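You operate a simulated robot arm through the tools that you are given. There is no shell and no other tool.

Carry out the task below with a simulated robot arm. There is one attempt and no reset: what you move stays moved.

Task
Empty the tin marked heavy into the mixer and add three measures of water.
Fine: switch on, tin in the round dock, slider to feed and closed again; do not stir; the other tin stays. Set down upright: what you pick out.

It is judged by the outcome, as a careful person would: the job done as asked, and still so three seconds after it is handed in. It fails if anything else is knocked over, pushed out of place, dropped, spilled or broken.

Robot
A 7-joint arm with a fingered hand, fixed in place. Base frame: the origin is on the floor under the middle of its stand, x ahead of it, y to its left, z up; the work surface is at about z = 0.93. Units: m, rad, N and s.
With the tool pointing down near the work surface it reaches from about 0.18 to 0.74 m from the base axis. Its first joint turns from -2.897 to 2.897 rad. Payload 4 kg.
The tool frame sits at the grasp point between the pads (the TCP): z along the fingers, y along the line on which they close. The tips reach 0.028 m beyond it. The gripper opens to 0.168 m; its body begins 0.079 m behind the TCP. The gripper is a hand of 4 fingers: y runs from the thumb to the fingers, the wrist lies at [0, 0, -0.249] in the tool frame, and closing takes about 1.5 s.
Orientation is told as [roll, pitch, yaw] about the base's x, y, z axes, in that order, counted from this pose: with the fingers straight down and closing along the base's y, the tool's x points along the base's -x, its y along +y and its z along -z.

Tools
- The arm moves only by the tool apply_moves. Its arguments are lists of equal length, an entry for each row: "dr": the turn, a rotation vector about the base's x, y, z in rad, a list of three; "travel": the shift along the base's x, y, z in m, a list of three; "grip": the finger opening in m, from 0 to 0.168. In form: {"dr": [[ax, ay, az], ...], "travel": [[x, y, z], ...], "grip": [grip, ...]}. A call has 1 to 20 rows; each row shifts and turns the commanded pose from where the row before left it. A row lasts 0.2 s, in which the tool goes at most 0.05 m and 0.15 rad; a call with a longer step from one row to the next is refused whole, and so is a gripper value outside its range. Where a pose cannot be reached the arm comes as near as it can. A force on the tool above 90 N (or 10 N above the force at the start of the call, whichever is more), or a blocked arm, ends the call early, and 0.2 s more pass. Each finger travels about 0.153 m/s and halts on what it meets, pressing with about 21 N; the grip force reading is that of the motor and also rises with nothing between the fingers. The clock runs only during rows and for 0.2 s after the last one: add rows that do not move to give the fingers time. It gives the time, the measured TCP pose, the force on the tool (base axes), the opening and the grip force at its end, in the units of the frame above (readings bear some noise), with the torque about the TCP (base axes, N m) and any sound that the robot's microphone picked up.
- Cameras (640 x 400 px; columns grow to the right, rows downward): "scene" is fixed at [0.0533, 0.4894, 1.6748]; the picture's right is [-0.71, -0.70, 0.00], its down [-0.48, 0.48, -0.73] and it looks along [0.51, -0.52, -0.68] (base axes); focal length 332 px, centre (320, 200). "wrist" rides on the gripper at [0.06, -0.06, -0.11] in the tool frame; the picture's right is [0.71, 0.71, 0.00], its down [-0.56, 0.56, -0.61] and it looks along [-0.43, 0.43, 0.79] (tool axes); focal length 265 px, centre (320, 200). There is no depth. A picture from a camera that has moved, and an enlarged one, comes with that camera's place and axes in the base frame and with its lens. The place of the scene camera against the robot may be out by one fixed shift of up to 0.018 m in any direction.
- get_image(camera): a new picture of that camera. It takes no simulated time.
- lift_body(by): slides the trunk up (or, below 0, down) by that many m; the arm rides with it, the base frame stays. It gives what a move gives, with no picture.
- hand_shape(shape): the hand has 4 fingers and takes this shape, open, in about a second: jaw (thumb against the fingers, like two jaws); tri (thumb and two fingers); tip (a fingertip pinch); poke (one finger out to press); point (the index stretched); flat (the hand flat); cup (the hand cupped); fist (a fist). The gripper value then closes the fingers along that shape, each until it touches; the sizes above hold for jaw. It gives what a move gives, with no picture.
- close_up(camera, box): a new picture of the part [left, top, right, bottom] of that camera's present view, enlarged. It takes no simulated time.
- hand_in(): hands the job in; it is judged then, once.

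Nothing tells you positions but the pictures and the camera data. Unless the task says otherwise, let go and move clear before handing in.

The tools are called after "Emit:" as name(argument=value, ...) on one line, values as JSON. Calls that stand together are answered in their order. apply_moves: Moves the arm, as the interface text tells. Its arguments: {"type":"object","properties":{"dr":{"type":"array","items":{"type":"array","items":{"type":"number"}}},"travel":{"type":"array","items":{"type":"array","items":{"type":"number"}}},"grip":{"type":"array","items":{"type":"number"}}},"required":["dr","travel","grip"]} The other tools are called the same way: lift_body (by) moves the trunk up or down; hand_shape (shape) gives the hand a shape; get_image (camera) takes a picture; close_up (camera, box) takes an enlarged picture of a part of a camera's view; hand_in () hands the job in.

At the start:

```text
time: 0.0
tool_pos: [0.3188, -0.2175, 1.2355]
tool_rot: [0.0, 0.002, 0.0]
force: [0.1, 0.4, 0.0]
wrist_torque: [0.03, -0.01, 0.0]
width: 0.1679
gripper_force: 0.1
shape: jaw
trunk travel left (down, up): [-0.551, 0.039]
```

scene: 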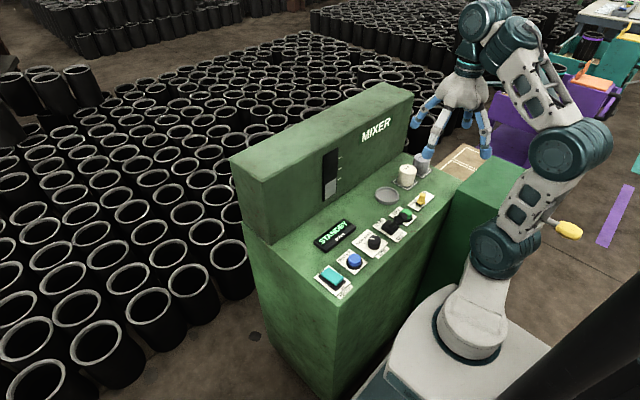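
wrist: 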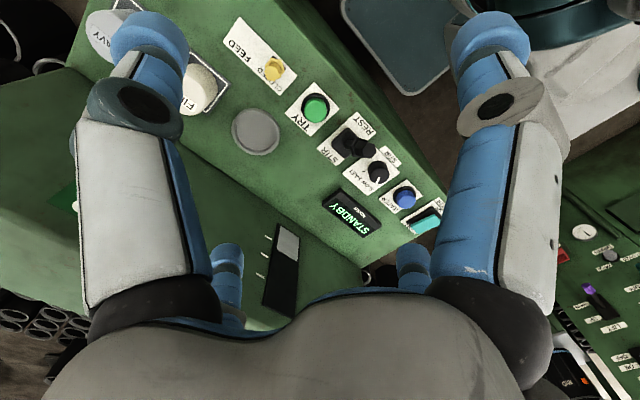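

I see a green mixer panel with a standby display, several buttons, a lever/switch, a knob, a slider, a round dock and two tins at the far end. I'll take close-ups to read the labels before moving.

Emit:
close_up(camera="scene", box=[300, 150, 460, 250])

Emit:
close_up(camera="scene", box=[290, 210, 450, 310])

Emit:
close_up(camera="wrist", box=[80, 0, 320, 150])

Emit:
close_up(camera="wrist", box=[280, 80, 460, 260])

Emit:
close_up(camera="scene", box=[290, 90, 450, 190])

```text
4.00 times, centred on (380, 200) of scene
camera zoom: at [0.0533, 0.4894, 1.6748], right [-0.71, -0.7, 0.0], down [-0.48, 0.48, -0.73], along [0.51, -0.52, -0.68], focal length 1328 px, centre (80, 200)
```

zoom: 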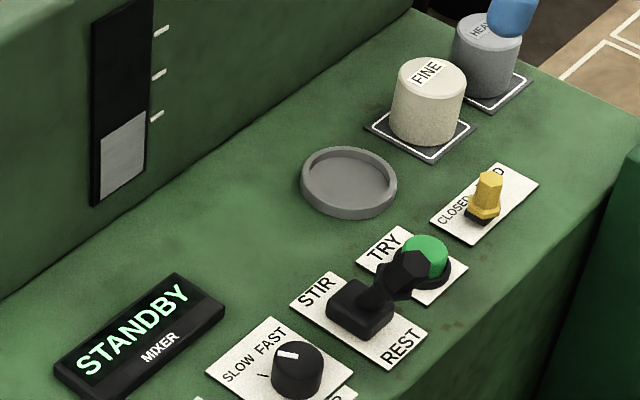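

```text
4.00 times, centred on (370, 260) of scene
camera zoom: at [0.0533, 0.4894, 1.6748], right [-0.71, -0.7, 0.0], down [-0.48, 0.48, -0.73], along [0.51, -0.52, -0.68], focal length 1328 px, centre (120, -40)
```

zoom: 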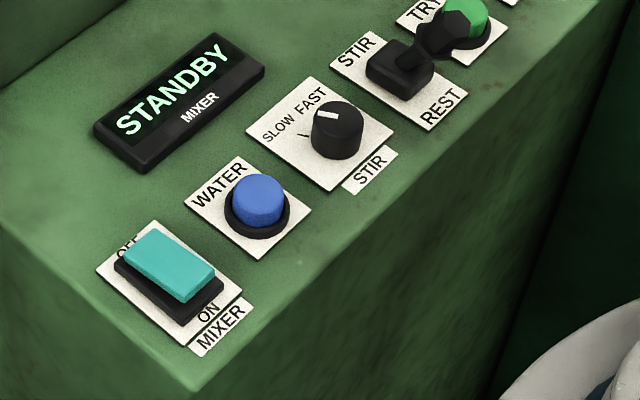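

```text
2.67 times, centred on (200, 75) of wrist
camera zoom: at [0.26, -0.2789, 1.3448], right [-0.71, 0.71, 0.0], down [0.56, 0.56, 0.61], along [0.43, 0.43, -0.79], focal length 708 px, centre (640, 533)
```

zoom: 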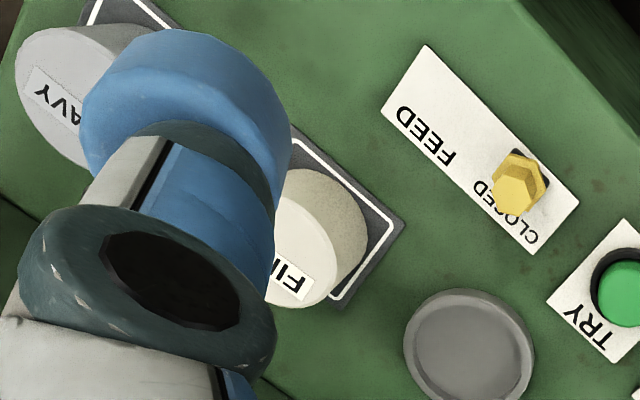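

```text
2.22 times, centred on (370, 170) of wrist
camera zoom: at [0.26, -0.2789, 1.3448], right [-0.71, 0.71, 0.0], down [0.56, 0.56, 0.61], along [0.43, 0.43, -0.79], focal length 590 px, centre (209, 267)
```

zoom: 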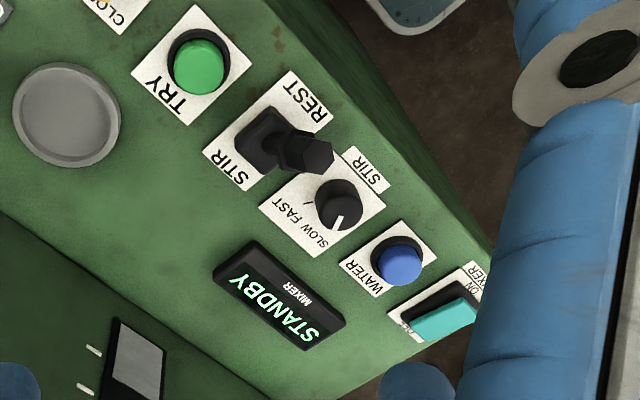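

```text
4.00 times, centred on (370, 140) of scene
camera zoom: at [0.0533, 0.4894, 1.6748], right [-0.71, -0.7, 0.0], down [-0.48, 0.48, -0.73], along [0.51, -0.52, -0.68], focal length 1328 px, centre (120, 440)
```

zoom: 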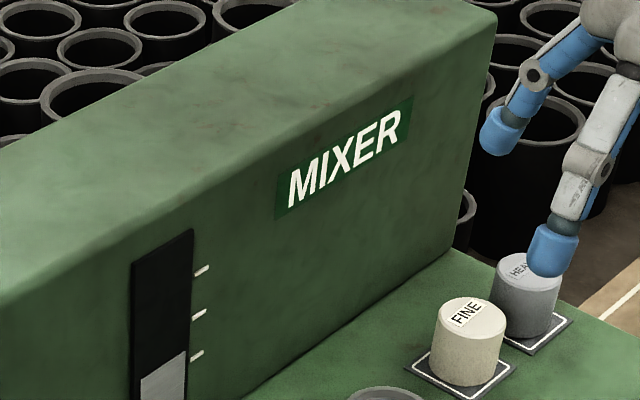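

The panel has a mixer rocker (OFF/ON), a blue WATER button, a stir knob, a STIR/REST lever, a green TRY button, a CLOSED/FEED slider, a round dock, and the FINE and HEAVY tins, with HEAVY farthest. Next I'll look at the hand itself and measure positions from another viewpoint.

Emit:
close_up(camera="scene", box=[390, 50, 550, 190])

Emit:
apply_moves(dr=[[0, 0, 0], [0, 0, 0], [0, 0, 0], [0, 0, 0]], travel=[[0, 0.04, 0.0], [0, 0.04, 0.0], [0, 0.04, 0.0], [0, 0.04, 0]], grip=[0.168, 0.168, 0.168, 0.168])

Emit:
get_image(camera="wrist")

Emit:
get_image(camera="scene")

```text
2.86 times, centred on (470, 120) of scene
camera zoom: at [0.0533, 0.4894, 1.6748], right [-0.71, -0.7, 0.0], down [-0.48, 0.48, -0.73], along [0.51, -0.52, -0.68], focal length 949 px, centre (-109, 429)
```

zoom: 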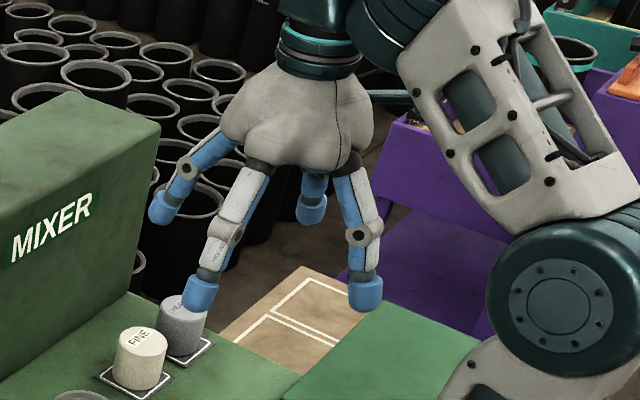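

```text
time: 1.0
tool_pos: [0.3176, -0.0583, 1.237]
tool_rot: [0.0, 0.0, 0.0]
force: [-0.7, 0.0, 0.0]
wrist_torque: [-0.04, -0.02, -0.03]
width: 0.1681
gripper_force: 0.0
shape: jaw
trunk travel left (down, up): [-0.551, 0.039]
```

```text
taken
camera wrist: at [0.2589, -0.1185, 1.3453], right [-0.71, 0.71, 0.0], down [0.56, 0.56, 0.61], along [0.43, 0.43, -0.79], focal length 265 px, centre (320, 200)
```

wrist: 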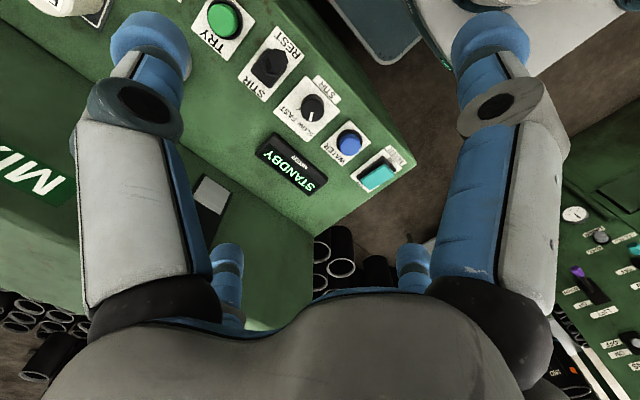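

```text
taken
```

scene: 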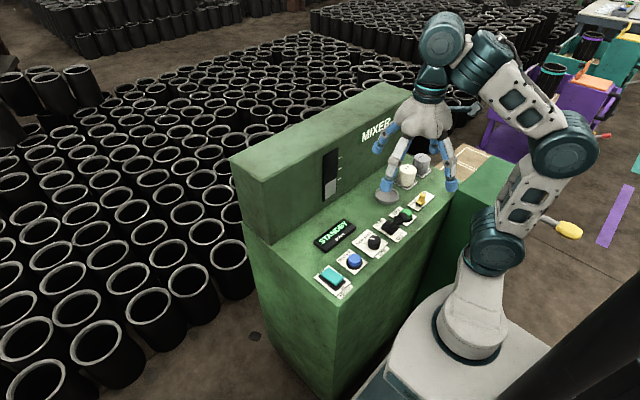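

I now have position estimates: panel surface at about z≈0.93, the rocker near (0.365, 0.133), the water button near (0.353, 0.045), and the dock near (0.453, -0.232). Next I'll set the poke shape high above the panel and see where the pressing fingertip is.

Emit:
hand_shape(shape="poke")

Emit:
get_image(camera="wrist")

Emit:
close_up(camera="scene", box=[340, 60, 500, 220])

```text
time: 1.9
tool_pos: [0.3183, -0.0592, 1.2369]
tool_rot: [-0.001, -0.001, 0.001]
force: [0.5, -0.3, -0.1]
wrist_torque: [-0.02, 0.04, 0.02]
width: 0.0
gripper_force: 0.1
shape: poke
trunk travel left (down, up): [-0.551, 0.039]
```

```text
taken
camera wrist: at [0.259, -0.1197, 1.3453], right [-0.71, 0.71, 0.0], down [0.56, 0.56, 0.61], along [0.43, 0.43, -0.79], focal length 265 px, centre (320, 200)
```

wrist: 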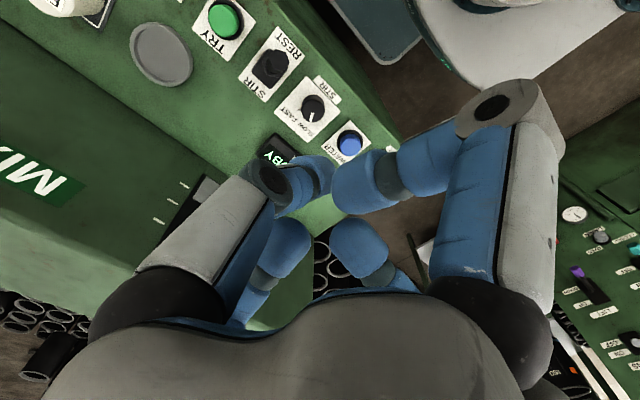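

```text
2.50 times, centred on (420, 140) of scene
camera zoom: at [0.0533, 0.4894, 1.6748], right [-0.71, -0.7, 0.0], down [-0.48, 0.48, -0.73], along [0.51, -0.52, -0.68], focal length 830 px, centre (70, 350)
```

zoom: 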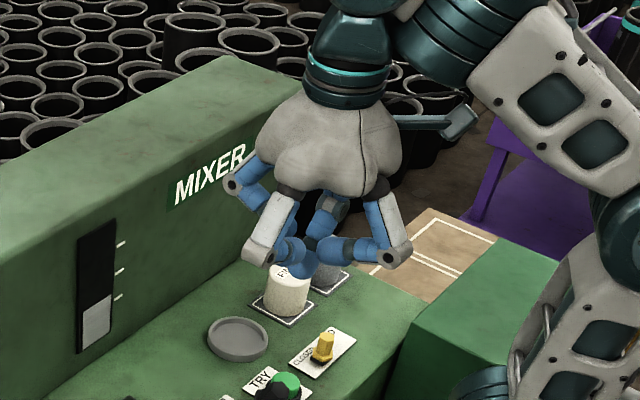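

The hand is folded with one fingertip lowest near the middle. I'll zoom in to locate it in the tool frame.

Emit:
close_up(camera="scene", box=[390, 95, 470, 175])

Emit:
close_up(camera="wrist", box=[200, 100, 480, 300])

```text
5.00 times, centred on (430, 135) of scene
camera zoom: at [0.0533, 0.4894, 1.6748], right [-0.71, -0.7, 0.0], down [-0.48, 0.48, -0.73], along [0.51, -0.52, -0.68], focal length 1660 px, centre (-230, 525)
```

zoom: 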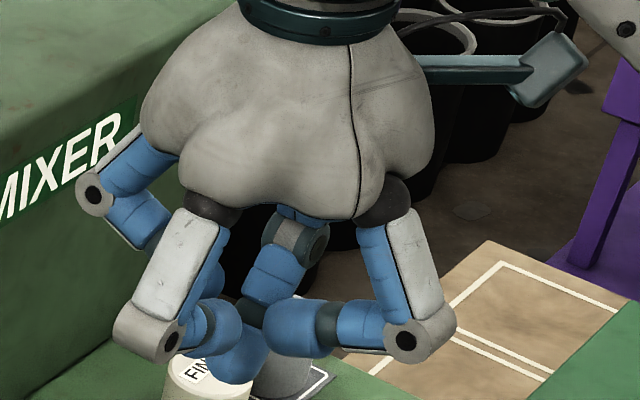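

```text
2.00 times, centred on (340, 200) of wrist
camera zoom: at [0.259, -0.1197, 1.3453], right [-0.71, 0.71, 0.0], down [0.56, 0.56, 0.61], along [0.43, 0.43, -0.79], focal length 531 px, centre (280, 200)
```

zoom: 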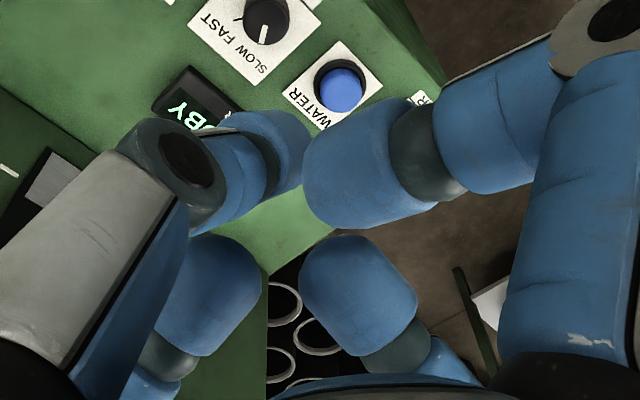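

The poke shape gives a thumb tip near the TCP, only about 2 cm lower than the other digits. I'll compare it with the "point" shape.

Emit:
hand_shape(shape="point")

Emit:
close_up(camera="scene", box=[370, 70, 490, 190])

Emit:
get_image(camera="wrist")

```text
time: 2.8
tool_pos: [0.3193, -0.0587, 1.2357]
tool_rot: [0.001, -0.001, 0.001]
force: [1.1, -0.5, -0.1]
wrist_torque: [-0.01, -0.01, 0.01]
width: 0.0
gripper_force: 0.0
shape: point
trunk travel left (down, up): [-0.551, 0.039]
```

```text
3.33 times, centred on (430, 130) of scene
camera zoom: at [0.0533, 0.4894, 1.6748], right [-0.71, -0.7, 0.0], down [-0.48, 0.48, -0.73], along [0.51, -0.52, -0.68], focal length 1107 px, centre (-47, 433)
```

zoom: 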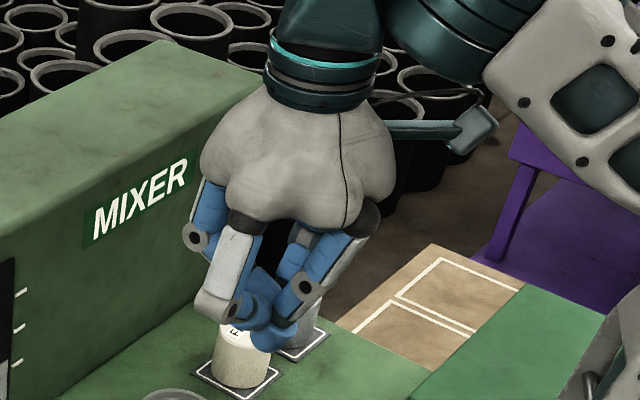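

```text
taken
camera wrist: at [0.259, -0.1197, 1.3453], right [-0.71, 0.71, 0.0], down [0.56, 0.56, 0.61], along [0.43, 0.43, -0.79], focal length 265 px, centre (320, 200)
```

wrist: 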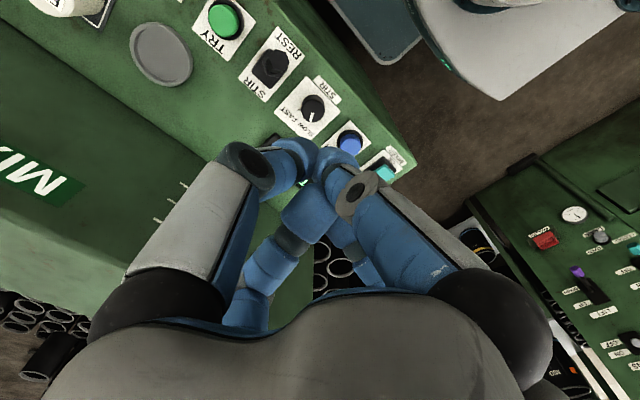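

Point bunches all the fingers together, while poke keeps one clear tip, so I'll go back to poke. Then I'll hover above the rocker's ON end (nearest the robot, around x≈0.348, y≈0.134) and check the alignment.

Emit:
hand_shape(shape="poke")

Emit:
apply_moves(dr=[[0, 0, 0], [0, 0, 0], [0, 0, 0], [0, 0, 0], [0, 0, 0], [0, 0, 0], [0, 0, 0], [0, 0, 0], [0, 0, 0], [0, 0, 0], [0, 0, 0], [0, 0, 0], [0, 0, 0]], travel=[[0.006, 0.034, 0], [0.006, 0.034, 0], [0.006, 0.034, 0], [0.006, 0.034, 0], [0.006, 0.034, 0], [0.006, 0.032, 0], [0, 0, -0.03], [0, 0, -0.03], [0, 0, -0.03], [0, 0, -0.03], [0, 0, -0.03], [0, 0, -0.03], [0, 0, -0.02]], grip=[0, 0, 0, 0, 0, 0, 0, 0, 0, 0, 0, 0, 0])

Emit:
get_image(camera="wrist")

Emit:
close_up(camera="scene", box=[270, 170, 430, 310])

```text
time: 3.7
tool_pos: [0.3184, -0.0597, 1.2367]
tool_rot: [-0.001, 0.002, 0.001]
force: [0.8, 0.1, 0.9]
wrist_torque: [-0.01, 0.02, -0.03]
width: 0.0001
gripper_force: 0.0
shape: poke
trunk travel left (down, up): [-0.551, 0.039]
```

```text
time: 6.5
tool_pos: [0.3552, 0.1431, 1.0348]
tool_rot: [0.001, -0.001, 0.0]
force: [-0.3, 0.3, -0.2]
wrist_torque: [0.02, -0.02, -0.01]
width: 0.0003
gripper_force: 20.5
shape: jaw
trunk travel left (down, up): [-0.551, 0.039]
```

```text
taken
camera wrist: at [0.2958, 0.0836, 1.1446], right [-0.71, 0.71, 0.0], down [0.56, 0.56, 0.61], along [0.43, 0.43, -0.79], focal length 265 px, centre (320, 200)
```

wrist: 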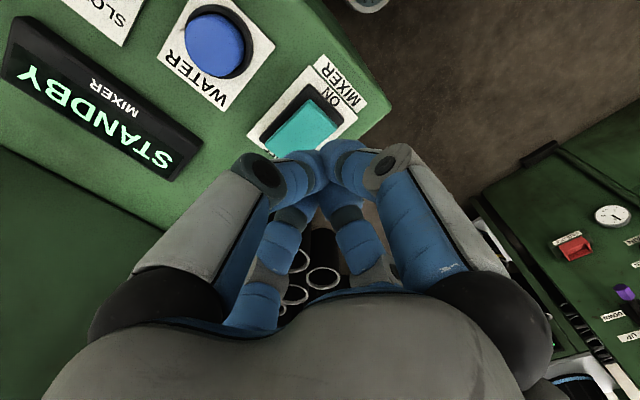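

```text
2.86 times, centred on (350, 240) of scene
camera zoom: at [0.0533, 0.4894, 1.6748], right [-0.71, -0.7, 0.0], down [-0.48, 0.48, -0.73], along [0.51, -0.52, -0.68], focal length 949 px, centre (234, 86)
```

zoom: 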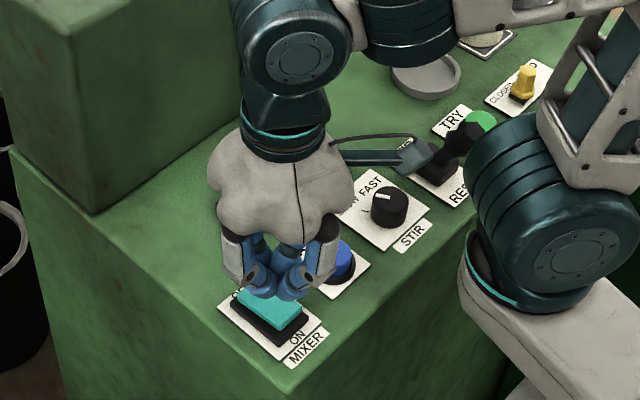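

Giving any grip value puts the hand back in the closed jaw. That is a neat cluster of fingertips at the TCP, so I'll press with it. I'll shift over the ON end and come down gently, watching the force.

Emit:
apply_moves(dr=[[0, 0, 0], [0, 0, 0], [0, 0, 0], [0, 0, 0], [0, 0, 0]], travel=[[-0.01, -0.01, 0], [0, 0, -0.015], [0, 0, -0.01], [0, 0, -0.01], [0, 0, -0.005]], grip=[0, 0, 0, 0, 0])

Emit:
close_up(camera="scene", box=[290, 210, 390, 310])

Emit:
close_up(camera="wrist", box=[220, 40, 420, 240])

```text
time: 7.7
tool_pos: [0.3457, 0.1334, 0.9957]
tool_rot: [-0.002, -0.001, 0.0]
force: [1.3, 0.2, 0.5]
wrist_torque: [-0.01, -0.02, 0.0]
width: 0.0
gripper_force: 20.7
shape: jaw
trunk travel left (down, up): [-0.551, 0.039]
```

```text
4.00 times, centred on (340, 260) of scene
camera zoom: at [0.0533, 0.4894, 1.6748], right [-0.71, -0.7, 0.0], down [-0.48, 0.48, -0.73], along [0.51, -0.52, -0.68], focal length 1328 px, centre (240, -40)
```

zoom: 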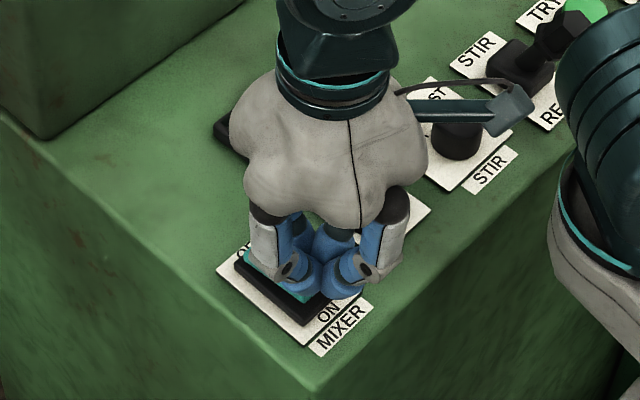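

```text
2.00 times, centred on (320, 140) of wrist
camera zoom: at [0.2858, 0.0733, 1.1048], right [-0.71, 0.71, 0.0], down [0.56, 0.56, 0.61], along [0.43, 0.43, -0.79], focal length 531 px, centre (320, 320)
```

zoom: 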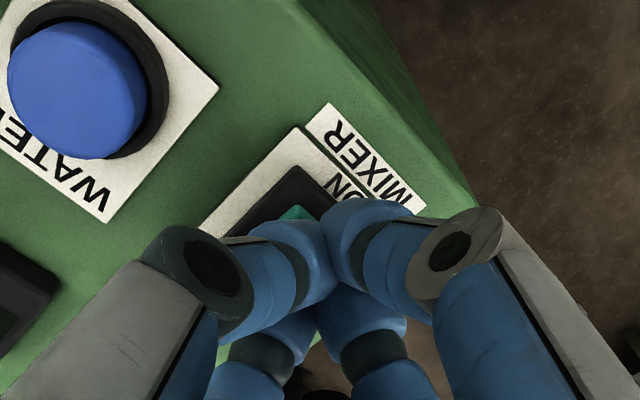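

The fingertips sit over the ON end, a little above the rocker. I'll keep going down in small steps.

Emit:
apply_moves(dr=[[0, 0, 0], [0, 0, 0], [0, 0, 0], [0, 0, 0]], travel=[[0, 0, -0.005], [0, 0, -0.005], [0, 0, -0.005], [0, 0, -0.003]], grip=[0, 0, 0, 0])

Emit:
close_up(camera="scene", box=[290, 200, 390, 300])

```text
time: 8.7
tool_pos: [0.3451, 0.133, 0.9836]
tool_rot: [0.011, -0.011, -0.006]
force: [6.7, -11.0, 77.4]
wrist_torque: [-0.45, -1.12, -0.07]
width: 0.0
gripper_force: 20.6
shape: jaw
trunk travel left (down, up): [-0.551, 0.039]
```

```text
4.00 times, centred on (340, 250) of scene
camera zoom: at [0.0533, 0.4894, 1.6748], right [-0.71, -0.7, 0.0], down [-0.48, 0.48, -0.73], along [0.51, -0.52, -0.68], focal length 1328 px, centre (240, 0)
```

zoom: 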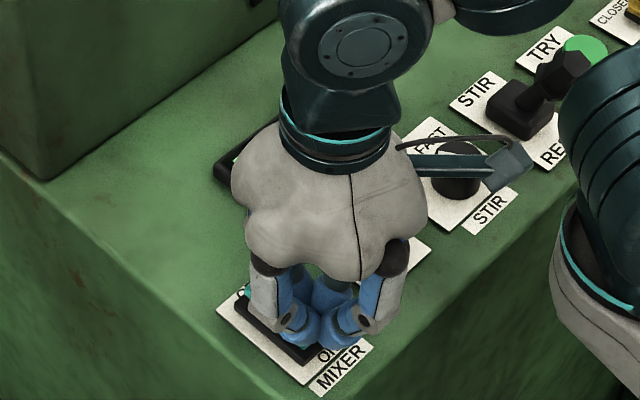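

The tool is pressing firmly at 77 N. I'll back off and look at the rocker and the display.

Emit:
apply_moves(dr=[[0, 0, 0], [0, 0, 0], [0, 0, 0], [0, 0, 0]], travel=[[0, 0, 0.02], [0, 0, 0.03], [0, -0.02, 0.04], [0.0, -0.03, 0.03]], grip=[0, 0, 0, 0])

Emit:
close_up(camera="scene", box=[290, 200, 450, 300])

Emit:
get_image(camera="wrist")

```text
time: 9.7
tool_pos: [0.3448, 0.0835, 1.0986]
tool_rot: [-0.001, 0.001, 0.002]
force: [-0.4, -0.2, 0.1]
wrist_torque: [0.01, -0.04, 0.0]
width: 0.0001
gripper_force: 21.2
shape: jaw
trunk travel left (down, up): [-0.551, 0.039]
```

```text
4.00 times, centred on (370, 250) of scene
camera zoom: at [0.0533, 0.4894, 1.6748], right [-0.71, -0.7, 0.0], down [-0.48, 0.48, -0.73], along [0.51, -0.52, -0.68], focal length 1328 px, centre (120, 0)
```

zoom: 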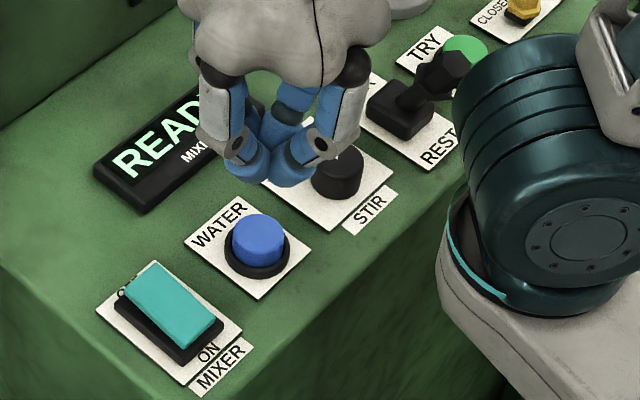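

```text
taken
camera wrist: at [0.2848, 0.0233, 1.2069], right [-0.71, 0.71, 0.0], down [0.56, 0.56, 0.61], along [0.43, 0.43, -0.79], focal length 265 px, centre (320, 200)
```

wrist: 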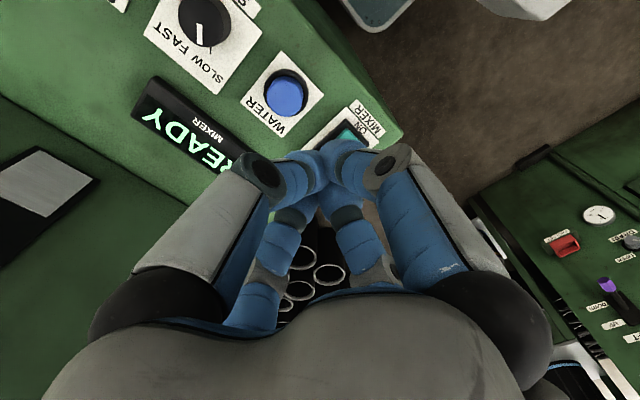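

The display reads READY, so the mixer is on. Next I'll rise and move over the tins at the far right, opening the hand and turning it -45° so the four digits can pass between the neighbours, then measure them.

Emit:
apply_moves(dr=[[0, 0, 0], [0, 0, 0], [0, 0, 0], [0, 0, -0.131], [0, 0, -0.131], [0, 0, -0.131], [0, 0, -0.131], [0, 0, -0.131], [0, 0, -0.13], [0, 0, 0], [0, 0, 0], [0, 0, 0], [0, 0, 0]], travel=[[0, 0, 0.045], [0, 0, 0.045], [0, 0, 0.045], [0.005, -0.045, 0], [0.005, -0.045, 0], [0.005, -0.045, 0], [0.005, -0.045, 0], [0.005, -0.045, 0], [0.005, -0.045, 0], [0.005, -0.045, 0], [0.005, -0.045, 0], [0.005, -0.045, 0], [0, 0, 0]], grip=[0, 0, 0, 0.05, 0.1, 0.168, 0.168, 0.168, 0.168, 0.168, 0.168, 0.168, 0.168])

Emit:
get_image(camera="wrist")

Emit:
get_image(camera="scene")

```text
time: 12.5
tool_pos: [0.3892, -0.3208, 1.2317]
tool_rot: [0.001, -0.002, -0.785]
force: [0.2, 0.7, -0.3]
wrist_torque: [0.01, -0.02, 0.02]
width: 0.1602
gripper_force: 0.0
shape: jaw
trunk travel left (down, up): [-0.551, 0.039]
```

```text
taken
camera wrist: at [0.3049, -0.3226, 1.3413], right [0.0, 1.0, 0.0], down [0.79, 0.0, 0.62], along [0.62, 0.0, -0.79], focal length 265 px, centre (320, 200)
```

wrist: 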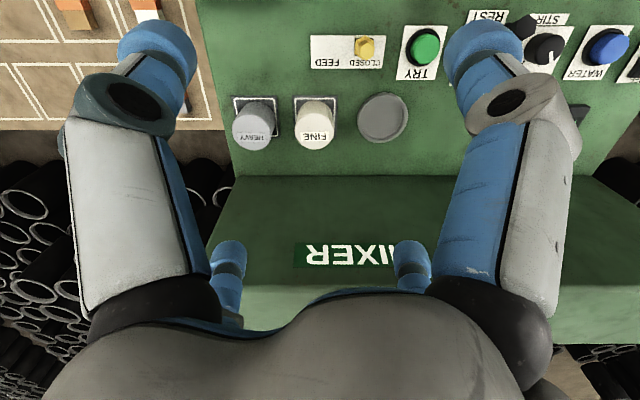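

```text
taken
```

scene: 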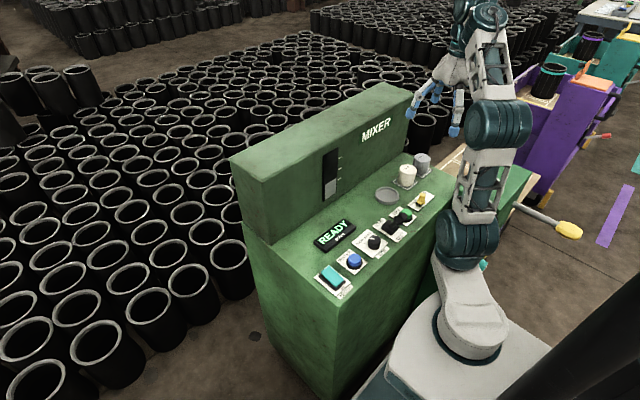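

This view shows the whole row: HEAVY, FINE, the dock, and the slider at CLOSED. I'll zoom in for precise measurements.

Emit:
close_up(camera="wrist", box=[220, 20, 460, 170])

Emit:
close_up(camera="scene", box=[360, 140, 460, 220])

```text
2.67 times, centred on (340, 95) of wrist
camera zoom: at [0.3049, -0.3226, 1.3413], right [0.0, 1.0, 0.0], down [0.79, 0.0, 0.62], along [0.62, 0.0, -0.79], focal length 708 px, centre (267, 480)
```

zoom: 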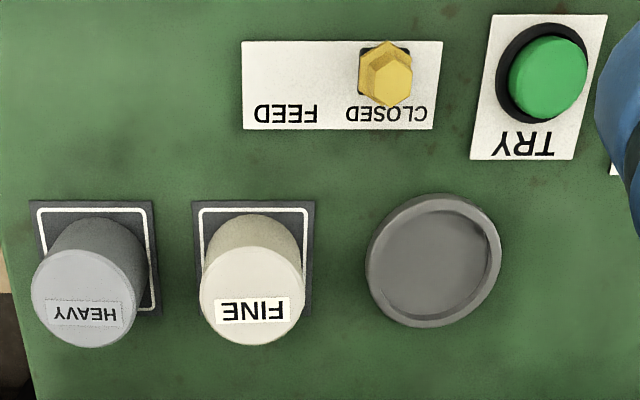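

```text
5.00 times, centred on (410, 180) of scene
camera zoom: at [0.0533, 0.4894, 1.6748], right [-0.71, -0.7, 0.0], down [-0.48, 0.48, -0.73], along [0.51, -0.52, -0.68], focal length 1660 px, centre (-130, 300)
```

zoom: 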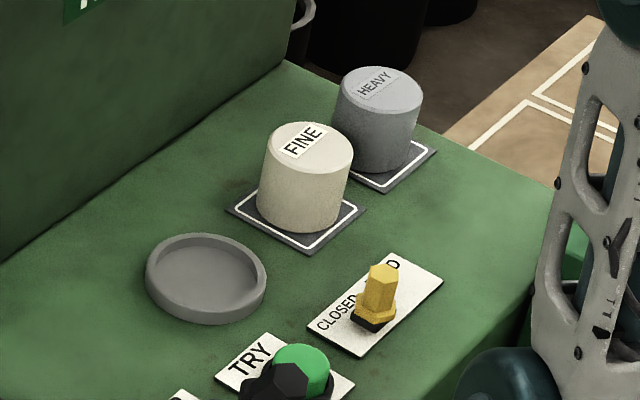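

Measured positions: HEAVY about (0.458, -0.419) with a diameter near 0.060, FINE about (0.458, -0.33), the dock about (0.456, -0.227), and the back wall at x≈0.57. I'll move above HEAVY with a moderate opening and re-check from closer.

Emit:
apply_moves(dr=[[0, 0, 0], [0, 0, 0], [0, 0, 0], [0, 0, 0], [0, 0, 0], [0, 0, 0], [0, 0, 0], [0, 0, 0]], travel=[[0.023, -0.033, 0], [0.023, -0.033, 0], [0.023, -0.032, 0], [0, 0, -0.03], [0, 0, -0.03], [0, 0, -0.03], [0, 0, -0.02], [0, 0, 0]], grip=[0.14, 0.11, 0.11, 0.11, 0.11, 0.11, 0.11, 0.11])

Emit:
get_image(camera="wrist")

Emit:
close_up(camera="scene", box=[360, 60, 520, 220])

```text
time: 14.3
tool_pos: [0.4014, -0.3555, 1.1129]
tool_rot: [0.0, -0.002, -0.785]
force: [0.6, 0.6, 0.8]
wrist_torque: [0.03, 0.0, -0.04]
width: 0.1056
gripper_force: 0.1
shape: jaw
out of reach, approached as far as the arm can: row 1, 2, 3
trunk travel left (down, up): [-0.551, 0.039]
```

```text
taken
camera wrist: at [0.3168, -0.3555, 1.2221], right [0.0, 1.0, 0.0], down [0.79, 0.0, 0.61], along [0.61, 0.0, -0.79], focal length 265 px, centre (320, 200)
```

wrist: 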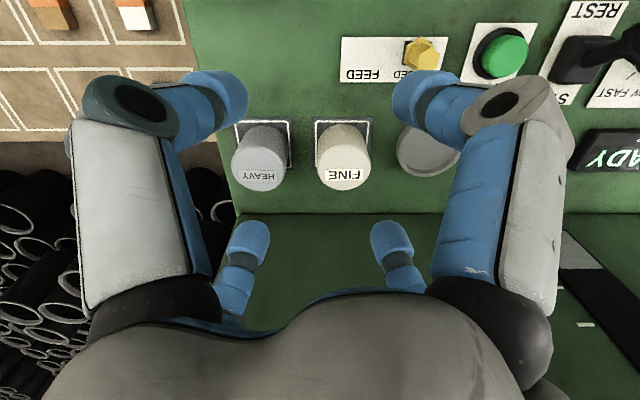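

```text
2.50 times, centred on (440, 140) of scene
camera zoom: at [0.0533, 0.4894, 1.6748], right [-0.71, -0.7, 0.0], down [-0.48, 0.48, -0.73], along [0.51, -0.52, -0.68], focal length 830 px, centre (20, 350)
```

zoom: 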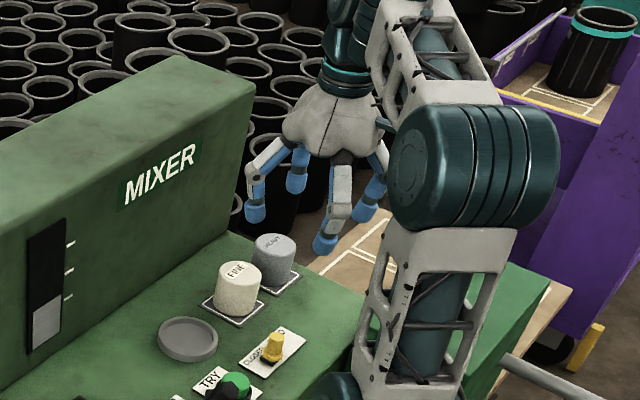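

At that height the arm was at its reach limit, so the hand stopped short at (0.401, -0.356, 1.113). Reach is better lower down. First I'll measure again from here.

Emit:
close_up(camera="wrist", box=[220, 20, 460, 200])

```text
2.22 times, centred on (340, 110) of wrist
camera zoom: at [0.3168, -0.3555, 1.2221], right [0.0, 1.0, 0.0], down [0.79, 0.0, 0.61], along [0.61, 0.0, -0.79], focal length 590 px, centre (276, 400)
```

zoom: 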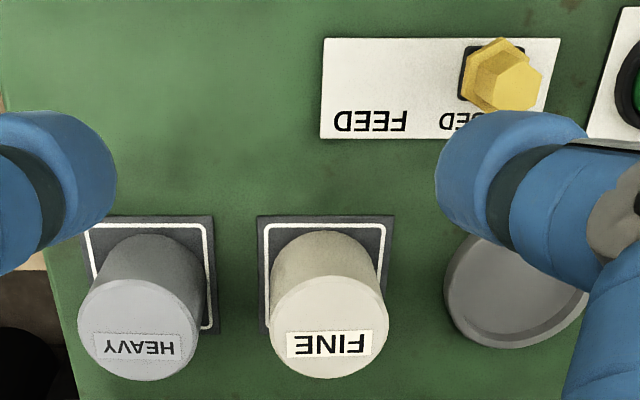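

HEAVY's top triangulates to (0.456, -0.418, 0.988). I'll move above it at z≈1.07.

Emit:
apply_moves(dr=[[0, 0, 0], [0, 0, 0], [0, 0, 0], [0, 0, 0]], travel=[[0.018, -0.021, -0.014], [0.018, -0.021, -0.014], [0.0186, -0.0205, -0.014], [0, 0, 0]], grip=[0.11, 0.11, 0.11, 0.11])

Emit:
get_image(camera="wrist")

Emit:
close_up(camera="scene", box=[360, 90, 480, 210])

```text
time: 15.3
tool_pos: [0.4563, -0.4172, 1.0725]
tool_rot: [0.0, 0.0, -0.784]
force: [0.0, 0.4, 0.5]
wrist_torque: [0.0, -0.02, 0.02]
width: 0.1056
gripper_force: 0.0
shape: jaw
trunk travel left (down, up): [-0.551, 0.039]
```

```text
taken
camera wrist: at [0.3723, -0.4181, 1.18], right [0.0, 1.0, 0.0], down [0.79, 0.0, 0.61], along [0.61, 0.0, -0.79], focal length 265 px, centre (320, 200)
```

wrist: 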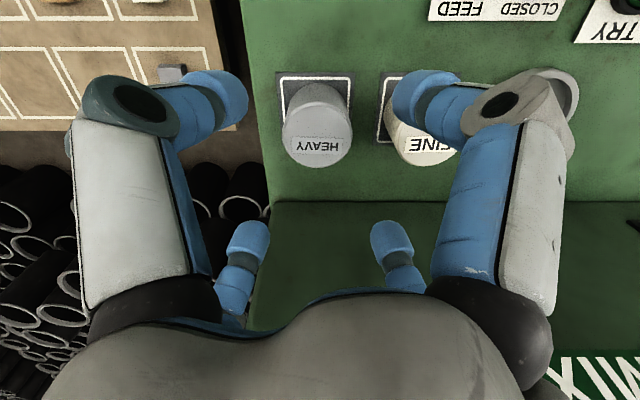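

```text
3.33 times, centred on (420, 150) of scene
camera zoom: at [0.0533, 0.4894, 1.6748], right [-0.71, -0.7, 0.0], down [-0.48, 0.48, -0.73], along [0.51, -0.52, -0.68], focal length 1107 px, centre (-13, 367)
```

zoom: 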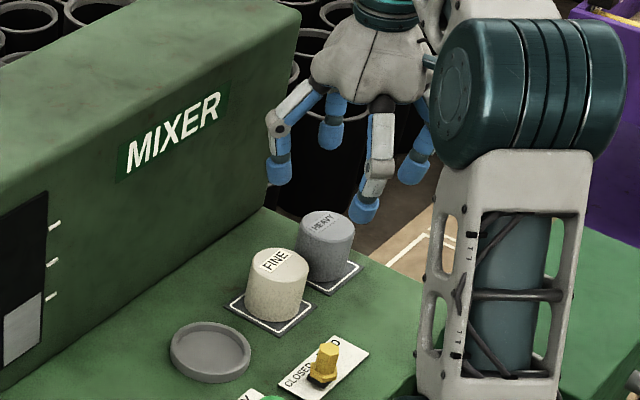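

I'm above HEAVY. One more zoom to refine the centring before I go down.

Emit:
close_up(camera="wrist", box=[200, 50, 480, 225])

```text
2.29 times, centred on (340, 138) of wrist
camera zoom: at [0.3723, -0.4181, 1.18], right [0.0, 1.0, 0.0], down [0.79, 0.0, 0.61], along [0.61, 0.0, -0.79], focal length 607 px, centre (274, 343)
```

zoom: 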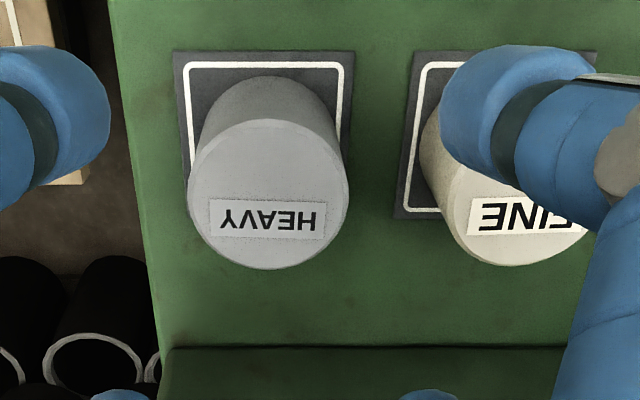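

The tin centre is about (0.457, -0.420), and the digits clear FINE by roughly 2 cm on the diagonal. I'll go down to grasp height in small steps.

Emit:
apply_moves(dr=[[0, 0, 0], [0, 0, 0], [0, 0, 0], [0, 0, 0], [0, 0, 0], [0, 0, 0]], travel=[[0, -0.003, -0.02], [0, 0, -0.02], [0, 0, -0.02], [0, 0, -0.02], [0, 0, -0.016], [0, 0, 0]], grip=[0.11, 0.11, 0.11, 0.11, 0.11, 0.11])

Emit:
get_image(camera="wrist")

Emit:
close_up(camera="scene", box=[370, 110, 470, 210])

```text
time: 16.7
tool_pos: [0.4558, -0.4202, 0.9759]
tool_rot: [-0.001, 0.001, -0.784]
force: [0.3, -0.8, 0.1]
wrist_torque: [0.02, 0.01, 0.03]
width: 0.1057
gripper_force: 0.1
shape: jaw
trunk travel left (down, up): [-0.551, 0.039]
```

```text
taken
camera wrist: at [0.3717, -0.4213, 1.0848], right [0.0, 1.0, 0.0], down [0.79, 0.0, 0.61], along [0.61, 0.0, -0.79], focal length 265 px, centre (320, 200)
```

wrist: 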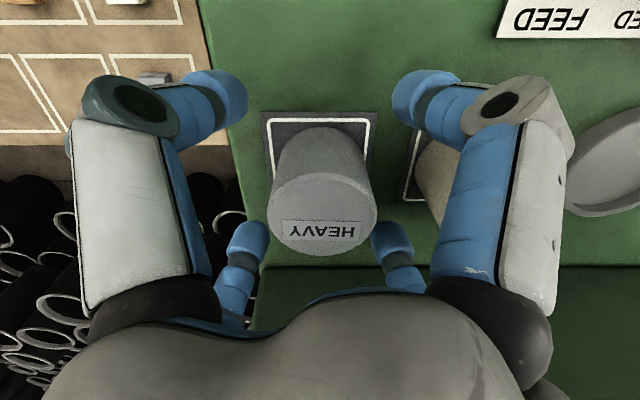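

```text
4.00 times, centred on (420, 160) of scene
camera zoom: at [0.0533, 0.4894, 1.6748], right [-0.71, -0.7, 0.0], down [-0.48, 0.48, -0.73], along [0.51, -0.52, -0.68], focal length 1328 px, centre (-80, 360)
```

zoom: 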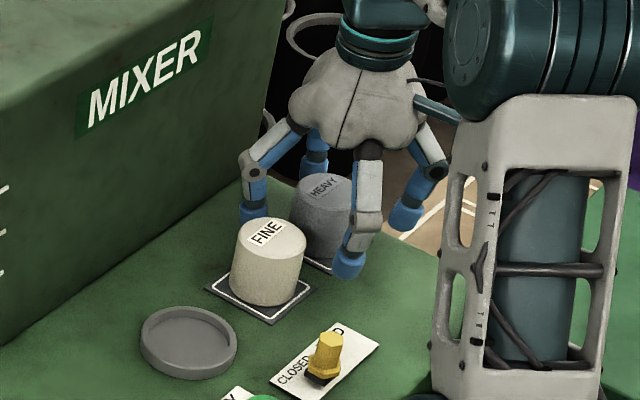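

The digits surround the tin evenly with no contact. I'll close gradually.

Emit:
apply_moves(dr=[[0, 0, 0], [0, 0, 0], [0, 0, 0], [0, 0, 0], [0, 0, 0], [0, 0, 0], [0, 0, 0], [0, 0, 0]], travel=[[0, 0, 0], [0, 0, 0], [0, 0, 0], [0, 0, 0], [0, 0, 0], [0, 0, 0], [0, 0, 0], [0, 0, 0]], grip=[0.09, 0.075, 0.065, 0.055, 0.045, 0.03, 0.03, 0.03])

Emit:
get_image(camera="wrist")

Emit:
close_up(camera="scene", box=[370, 110, 470, 210])

```text
time: 18.5
tool_pos: [0.4568, -0.4215, 0.9766]
tool_rot: [-0.001, -0.001, -0.785]
force: [-0.6, 0.2, 0.5]
wrist_torque: [0.02, -0.02, -0.01]
width: 0.0467
gripper_force: 20.5
shape: jaw
trunk travel left (down, up): [-0.551, 0.039]
```

```text
taken
camera wrist: at [0.3717, -0.4214, 1.0849], right [0.0, 1.0, 0.0], down [0.79, 0.0, 0.61], along [0.61, 0.0, -0.79], focal length 265 px, centre (320, 200)
```

wrist: 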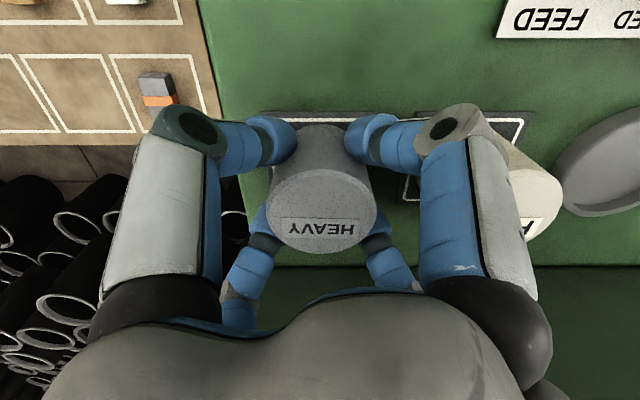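

```text
4.00 times, centred on (420, 160) of scene
camera zoom: at [0.0533, 0.4894, 1.6748], right [-0.71, -0.7, 0.0], down [-0.48, 0.48, -0.73], along [0.51, -0.52, -0.68], focal length 1328 px, centre (-80, 360)
```

zoom: 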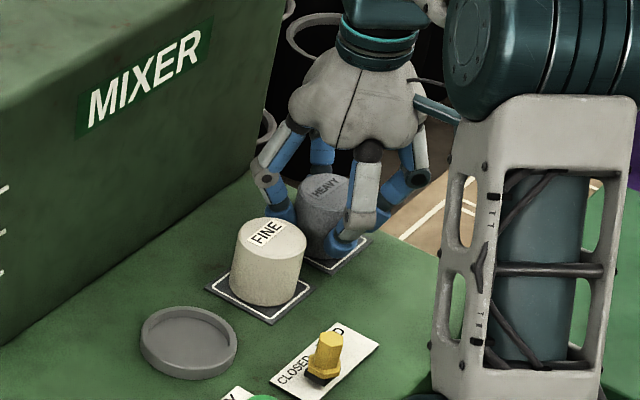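

All four digits have the tin at about 20 N. I'll lift a little and check that it comes up straight.

Emit:
apply_moves(dr=[[0, 0, 0], [0, 0, 0], [0, 0, 0], [0, 0, 0]], travel=[[0, 0, 0.01], [0, 0, 0.01], [0, 0, 0.01], [0, 0, 0]], grip=[0.03, 0.03, 0.03, 0.03])

Emit:
get_image(camera="wrist")

Emit:
close_up(camera="scene", box=[370, 110, 470, 210])

```text
time: 19.5
tool_pos: [0.4555, -0.4205, 1.0063]
tool_rot: [-0.001, 0.0, -0.786]
force: [0.1, 0.7, -1.4]
wrist_torque: [0.0, -0.02, 0.01]
width: 0.0471
gripper_force: 21.0
shape: jaw
trunk travel left (down, up): [-0.551, 0.039]
```

```text
taken
camera wrist: at [0.3721, -0.4208, 1.115], right [0.0, 1.0, 0.0], down [0.79, 0.0, 0.61], along [0.61, 0.0, -0.79], focal length 265 px, centre (320, 200)
```

wrist: 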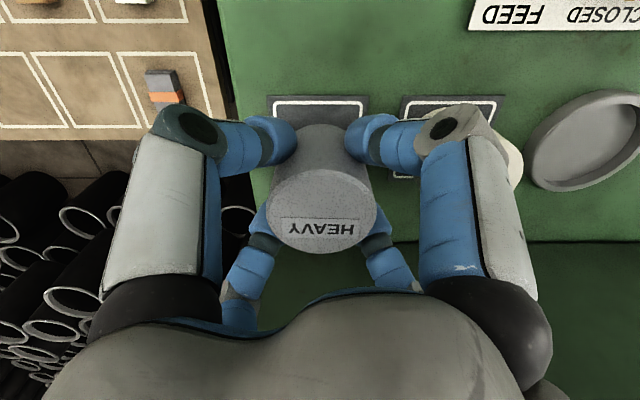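

```text
4.00 times, centred on (420, 160) of scene
camera zoom: at [0.0533, 0.4894, 1.6748], right [-0.71, -0.7, 0.0], down [-0.48, 0.48, -0.73], along [0.51, -0.52, -0.68], focal length 1328 px, centre (-80, 360)
```

zoom: 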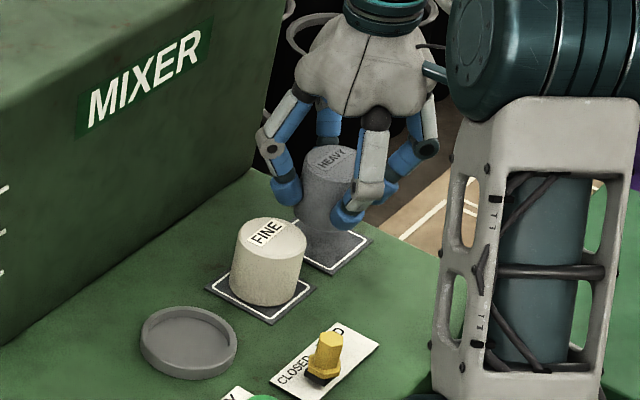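

The tin is up and straight at about 1.4 N. I'll raise it clear of FINE and carry it across towards the dock.

Emit:
apply_moves(dr=[[0, 0, 0], [0, 0, 0], [0, 0, 0], [0, 0, 0], [0, 0, 0], [0, 0, 0], [0, 0, 0], [0, 0, 0], [0, 0, 0], [0, 0, 0], [0, 0, 0]], travel=[[0, 0, 0.025], [0, 0, 0.025], [0, 0, 0.02], [-0.001, 0.02, 0], [-0.001, 0.035, 0], [0, 0.035, 0], [0, 0.035, 0], [0, 0.035, 0], [0, 0.022, 0], [0, 0.01, 0], [0, 0, 0]], grip=[0.03, 0.03, 0.03, 0.03, 0.03, 0.03, 0.03, 0.03, 0.03, 0.03, 0.03])

Emit:
get_image(camera="wrist")

Emit:
close_up(camera="scene", box=[340, 100, 460, 220])

```text
time: 21.9
tool_pos: [0.4536, -0.2294, 1.077]
tool_rot: [-0.001, 0.0, -0.785]
force: [0.0, 0.2, -2.8]
wrist_torque: [0.03, -0.01, 0.0]
width: 0.0472
gripper_force: 21.0
shape: jaw
trunk travel left (down, up): [-0.551, 0.039]
```

```text
taken
camera wrist: at [0.3701, -0.2291, 1.1848], right [0.0, 1.0, 0.0], down [0.79, 0.0, 0.61], along [0.61, 0.0, -0.79], focal length 265 px, centre (320, 200)
```

wrist: 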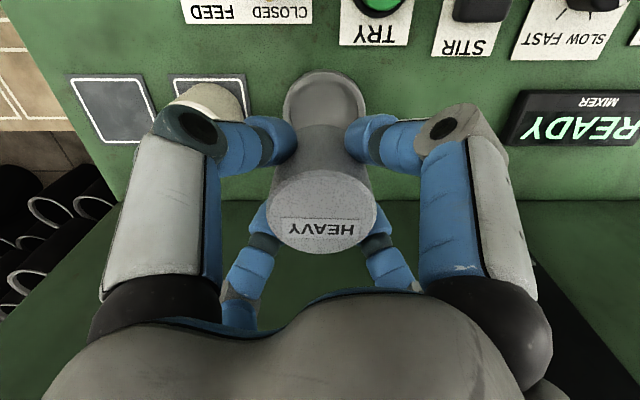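

```text
3.33 times, centred on (400, 160) of scene
camera zoom: at [0.0533, 0.4894, 1.6748], right [-0.71, -0.7, 0.0], down [-0.48, 0.48, -0.73], along [0.51, -0.52, -0.68], focal length 1107 px, centre (53, 333)
```

zoom: 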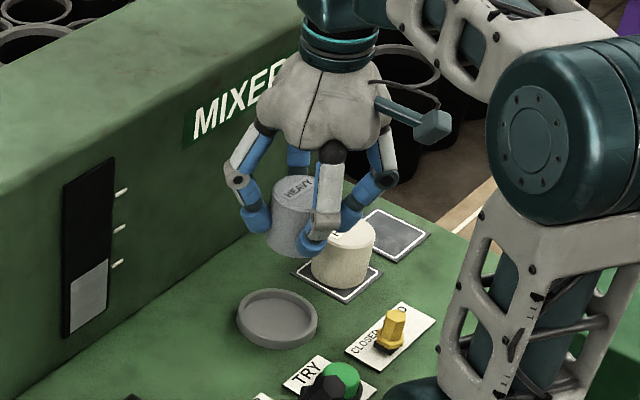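

Emit:
close_up(camera="wrist", box=[230, 50, 430, 270])

```text
1.82 times, centred on (330, 160) of wrist
camera zoom: at [0.3701, -0.2291, 1.1848], right [0.0, 1.0, 0.0], down [0.79, 0.0, 0.61], along [0.61, 0.0, -0.79], focal length 483 px, centre (302, 273)
```

zoom: 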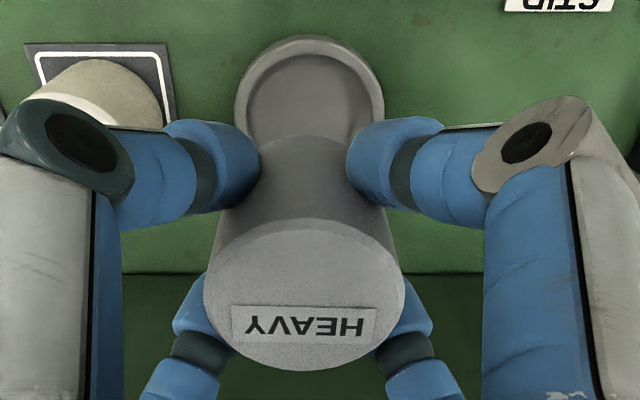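

The dock looks centred near (0.458, -0.2255) with an inner diameter of about 0.062, which leaves about 3 mm of margin. I'll nudge (+0.003, +0.003), lower to just above the rim, and check from both cameras.

Emit:
apply_moves(dr=[[0, 0, 0], [0, 0, 0], [0, 0, 0], [0, 0, 0], [0, 0, 0]], travel=[[0.003, 0.003, 0], [0, 0, -0.03], [0, 0, -0.025], [0, 0, -0.015], [0, 0, 0]], grip=[0.03, 0.03, 0.03, 0.03, 0.03])

Emit:
close_up(camera="wrist", box=[230, 50, 430, 270])

Emit:
close_up(camera="scene", box=[350, 140, 430, 210])

```text
time: 23.1
tool_pos: [0.457, -0.2259, 1.0056]
tool_rot: [0.001, 0.001, -0.784]
force: [0.6, 0.0, -2.6]
wrist_torque: [-0.01, 0.02, 0.01]
width: 0.0468
gripper_force: 21.0
shape: jaw
trunk travel left (down, up): [-0.551, 0.039]
```

```text
1.82 times, centred on (330, 160) of wrist
camera zoom: at [0.373, -0.2261, 1.1146], right [0.0, 1.0, 0.0], down [0.79, 0.0, 0.61], along [0.61, 0.0, -0.79], focal length 483 px, centre (302, 273)
```

zoom: 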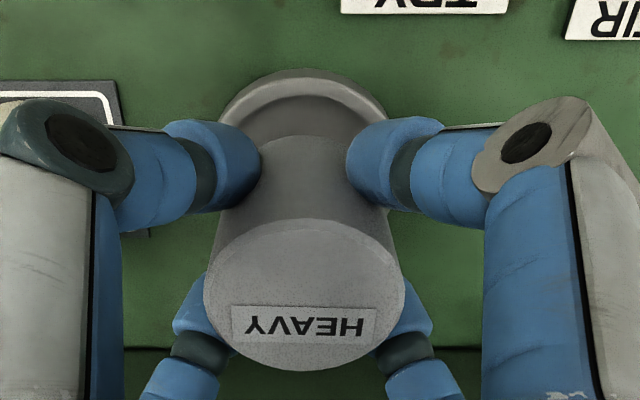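

```text
5.71 times, centred on (390, 175) of scene
camera zoom: at [0.0533, 0.4894, 1.6748], right [-0.71, -0.7, 0.0], down [-0.48, 0.48, -0.73], along [0.51, -0.52, -0.68], focal length 1898 px, centre (-80, 343)
```

zoom: 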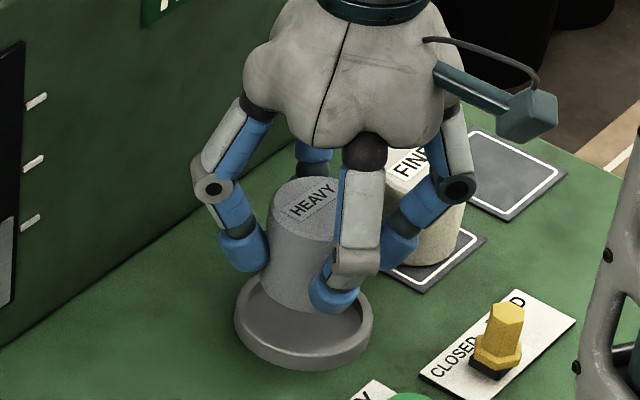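

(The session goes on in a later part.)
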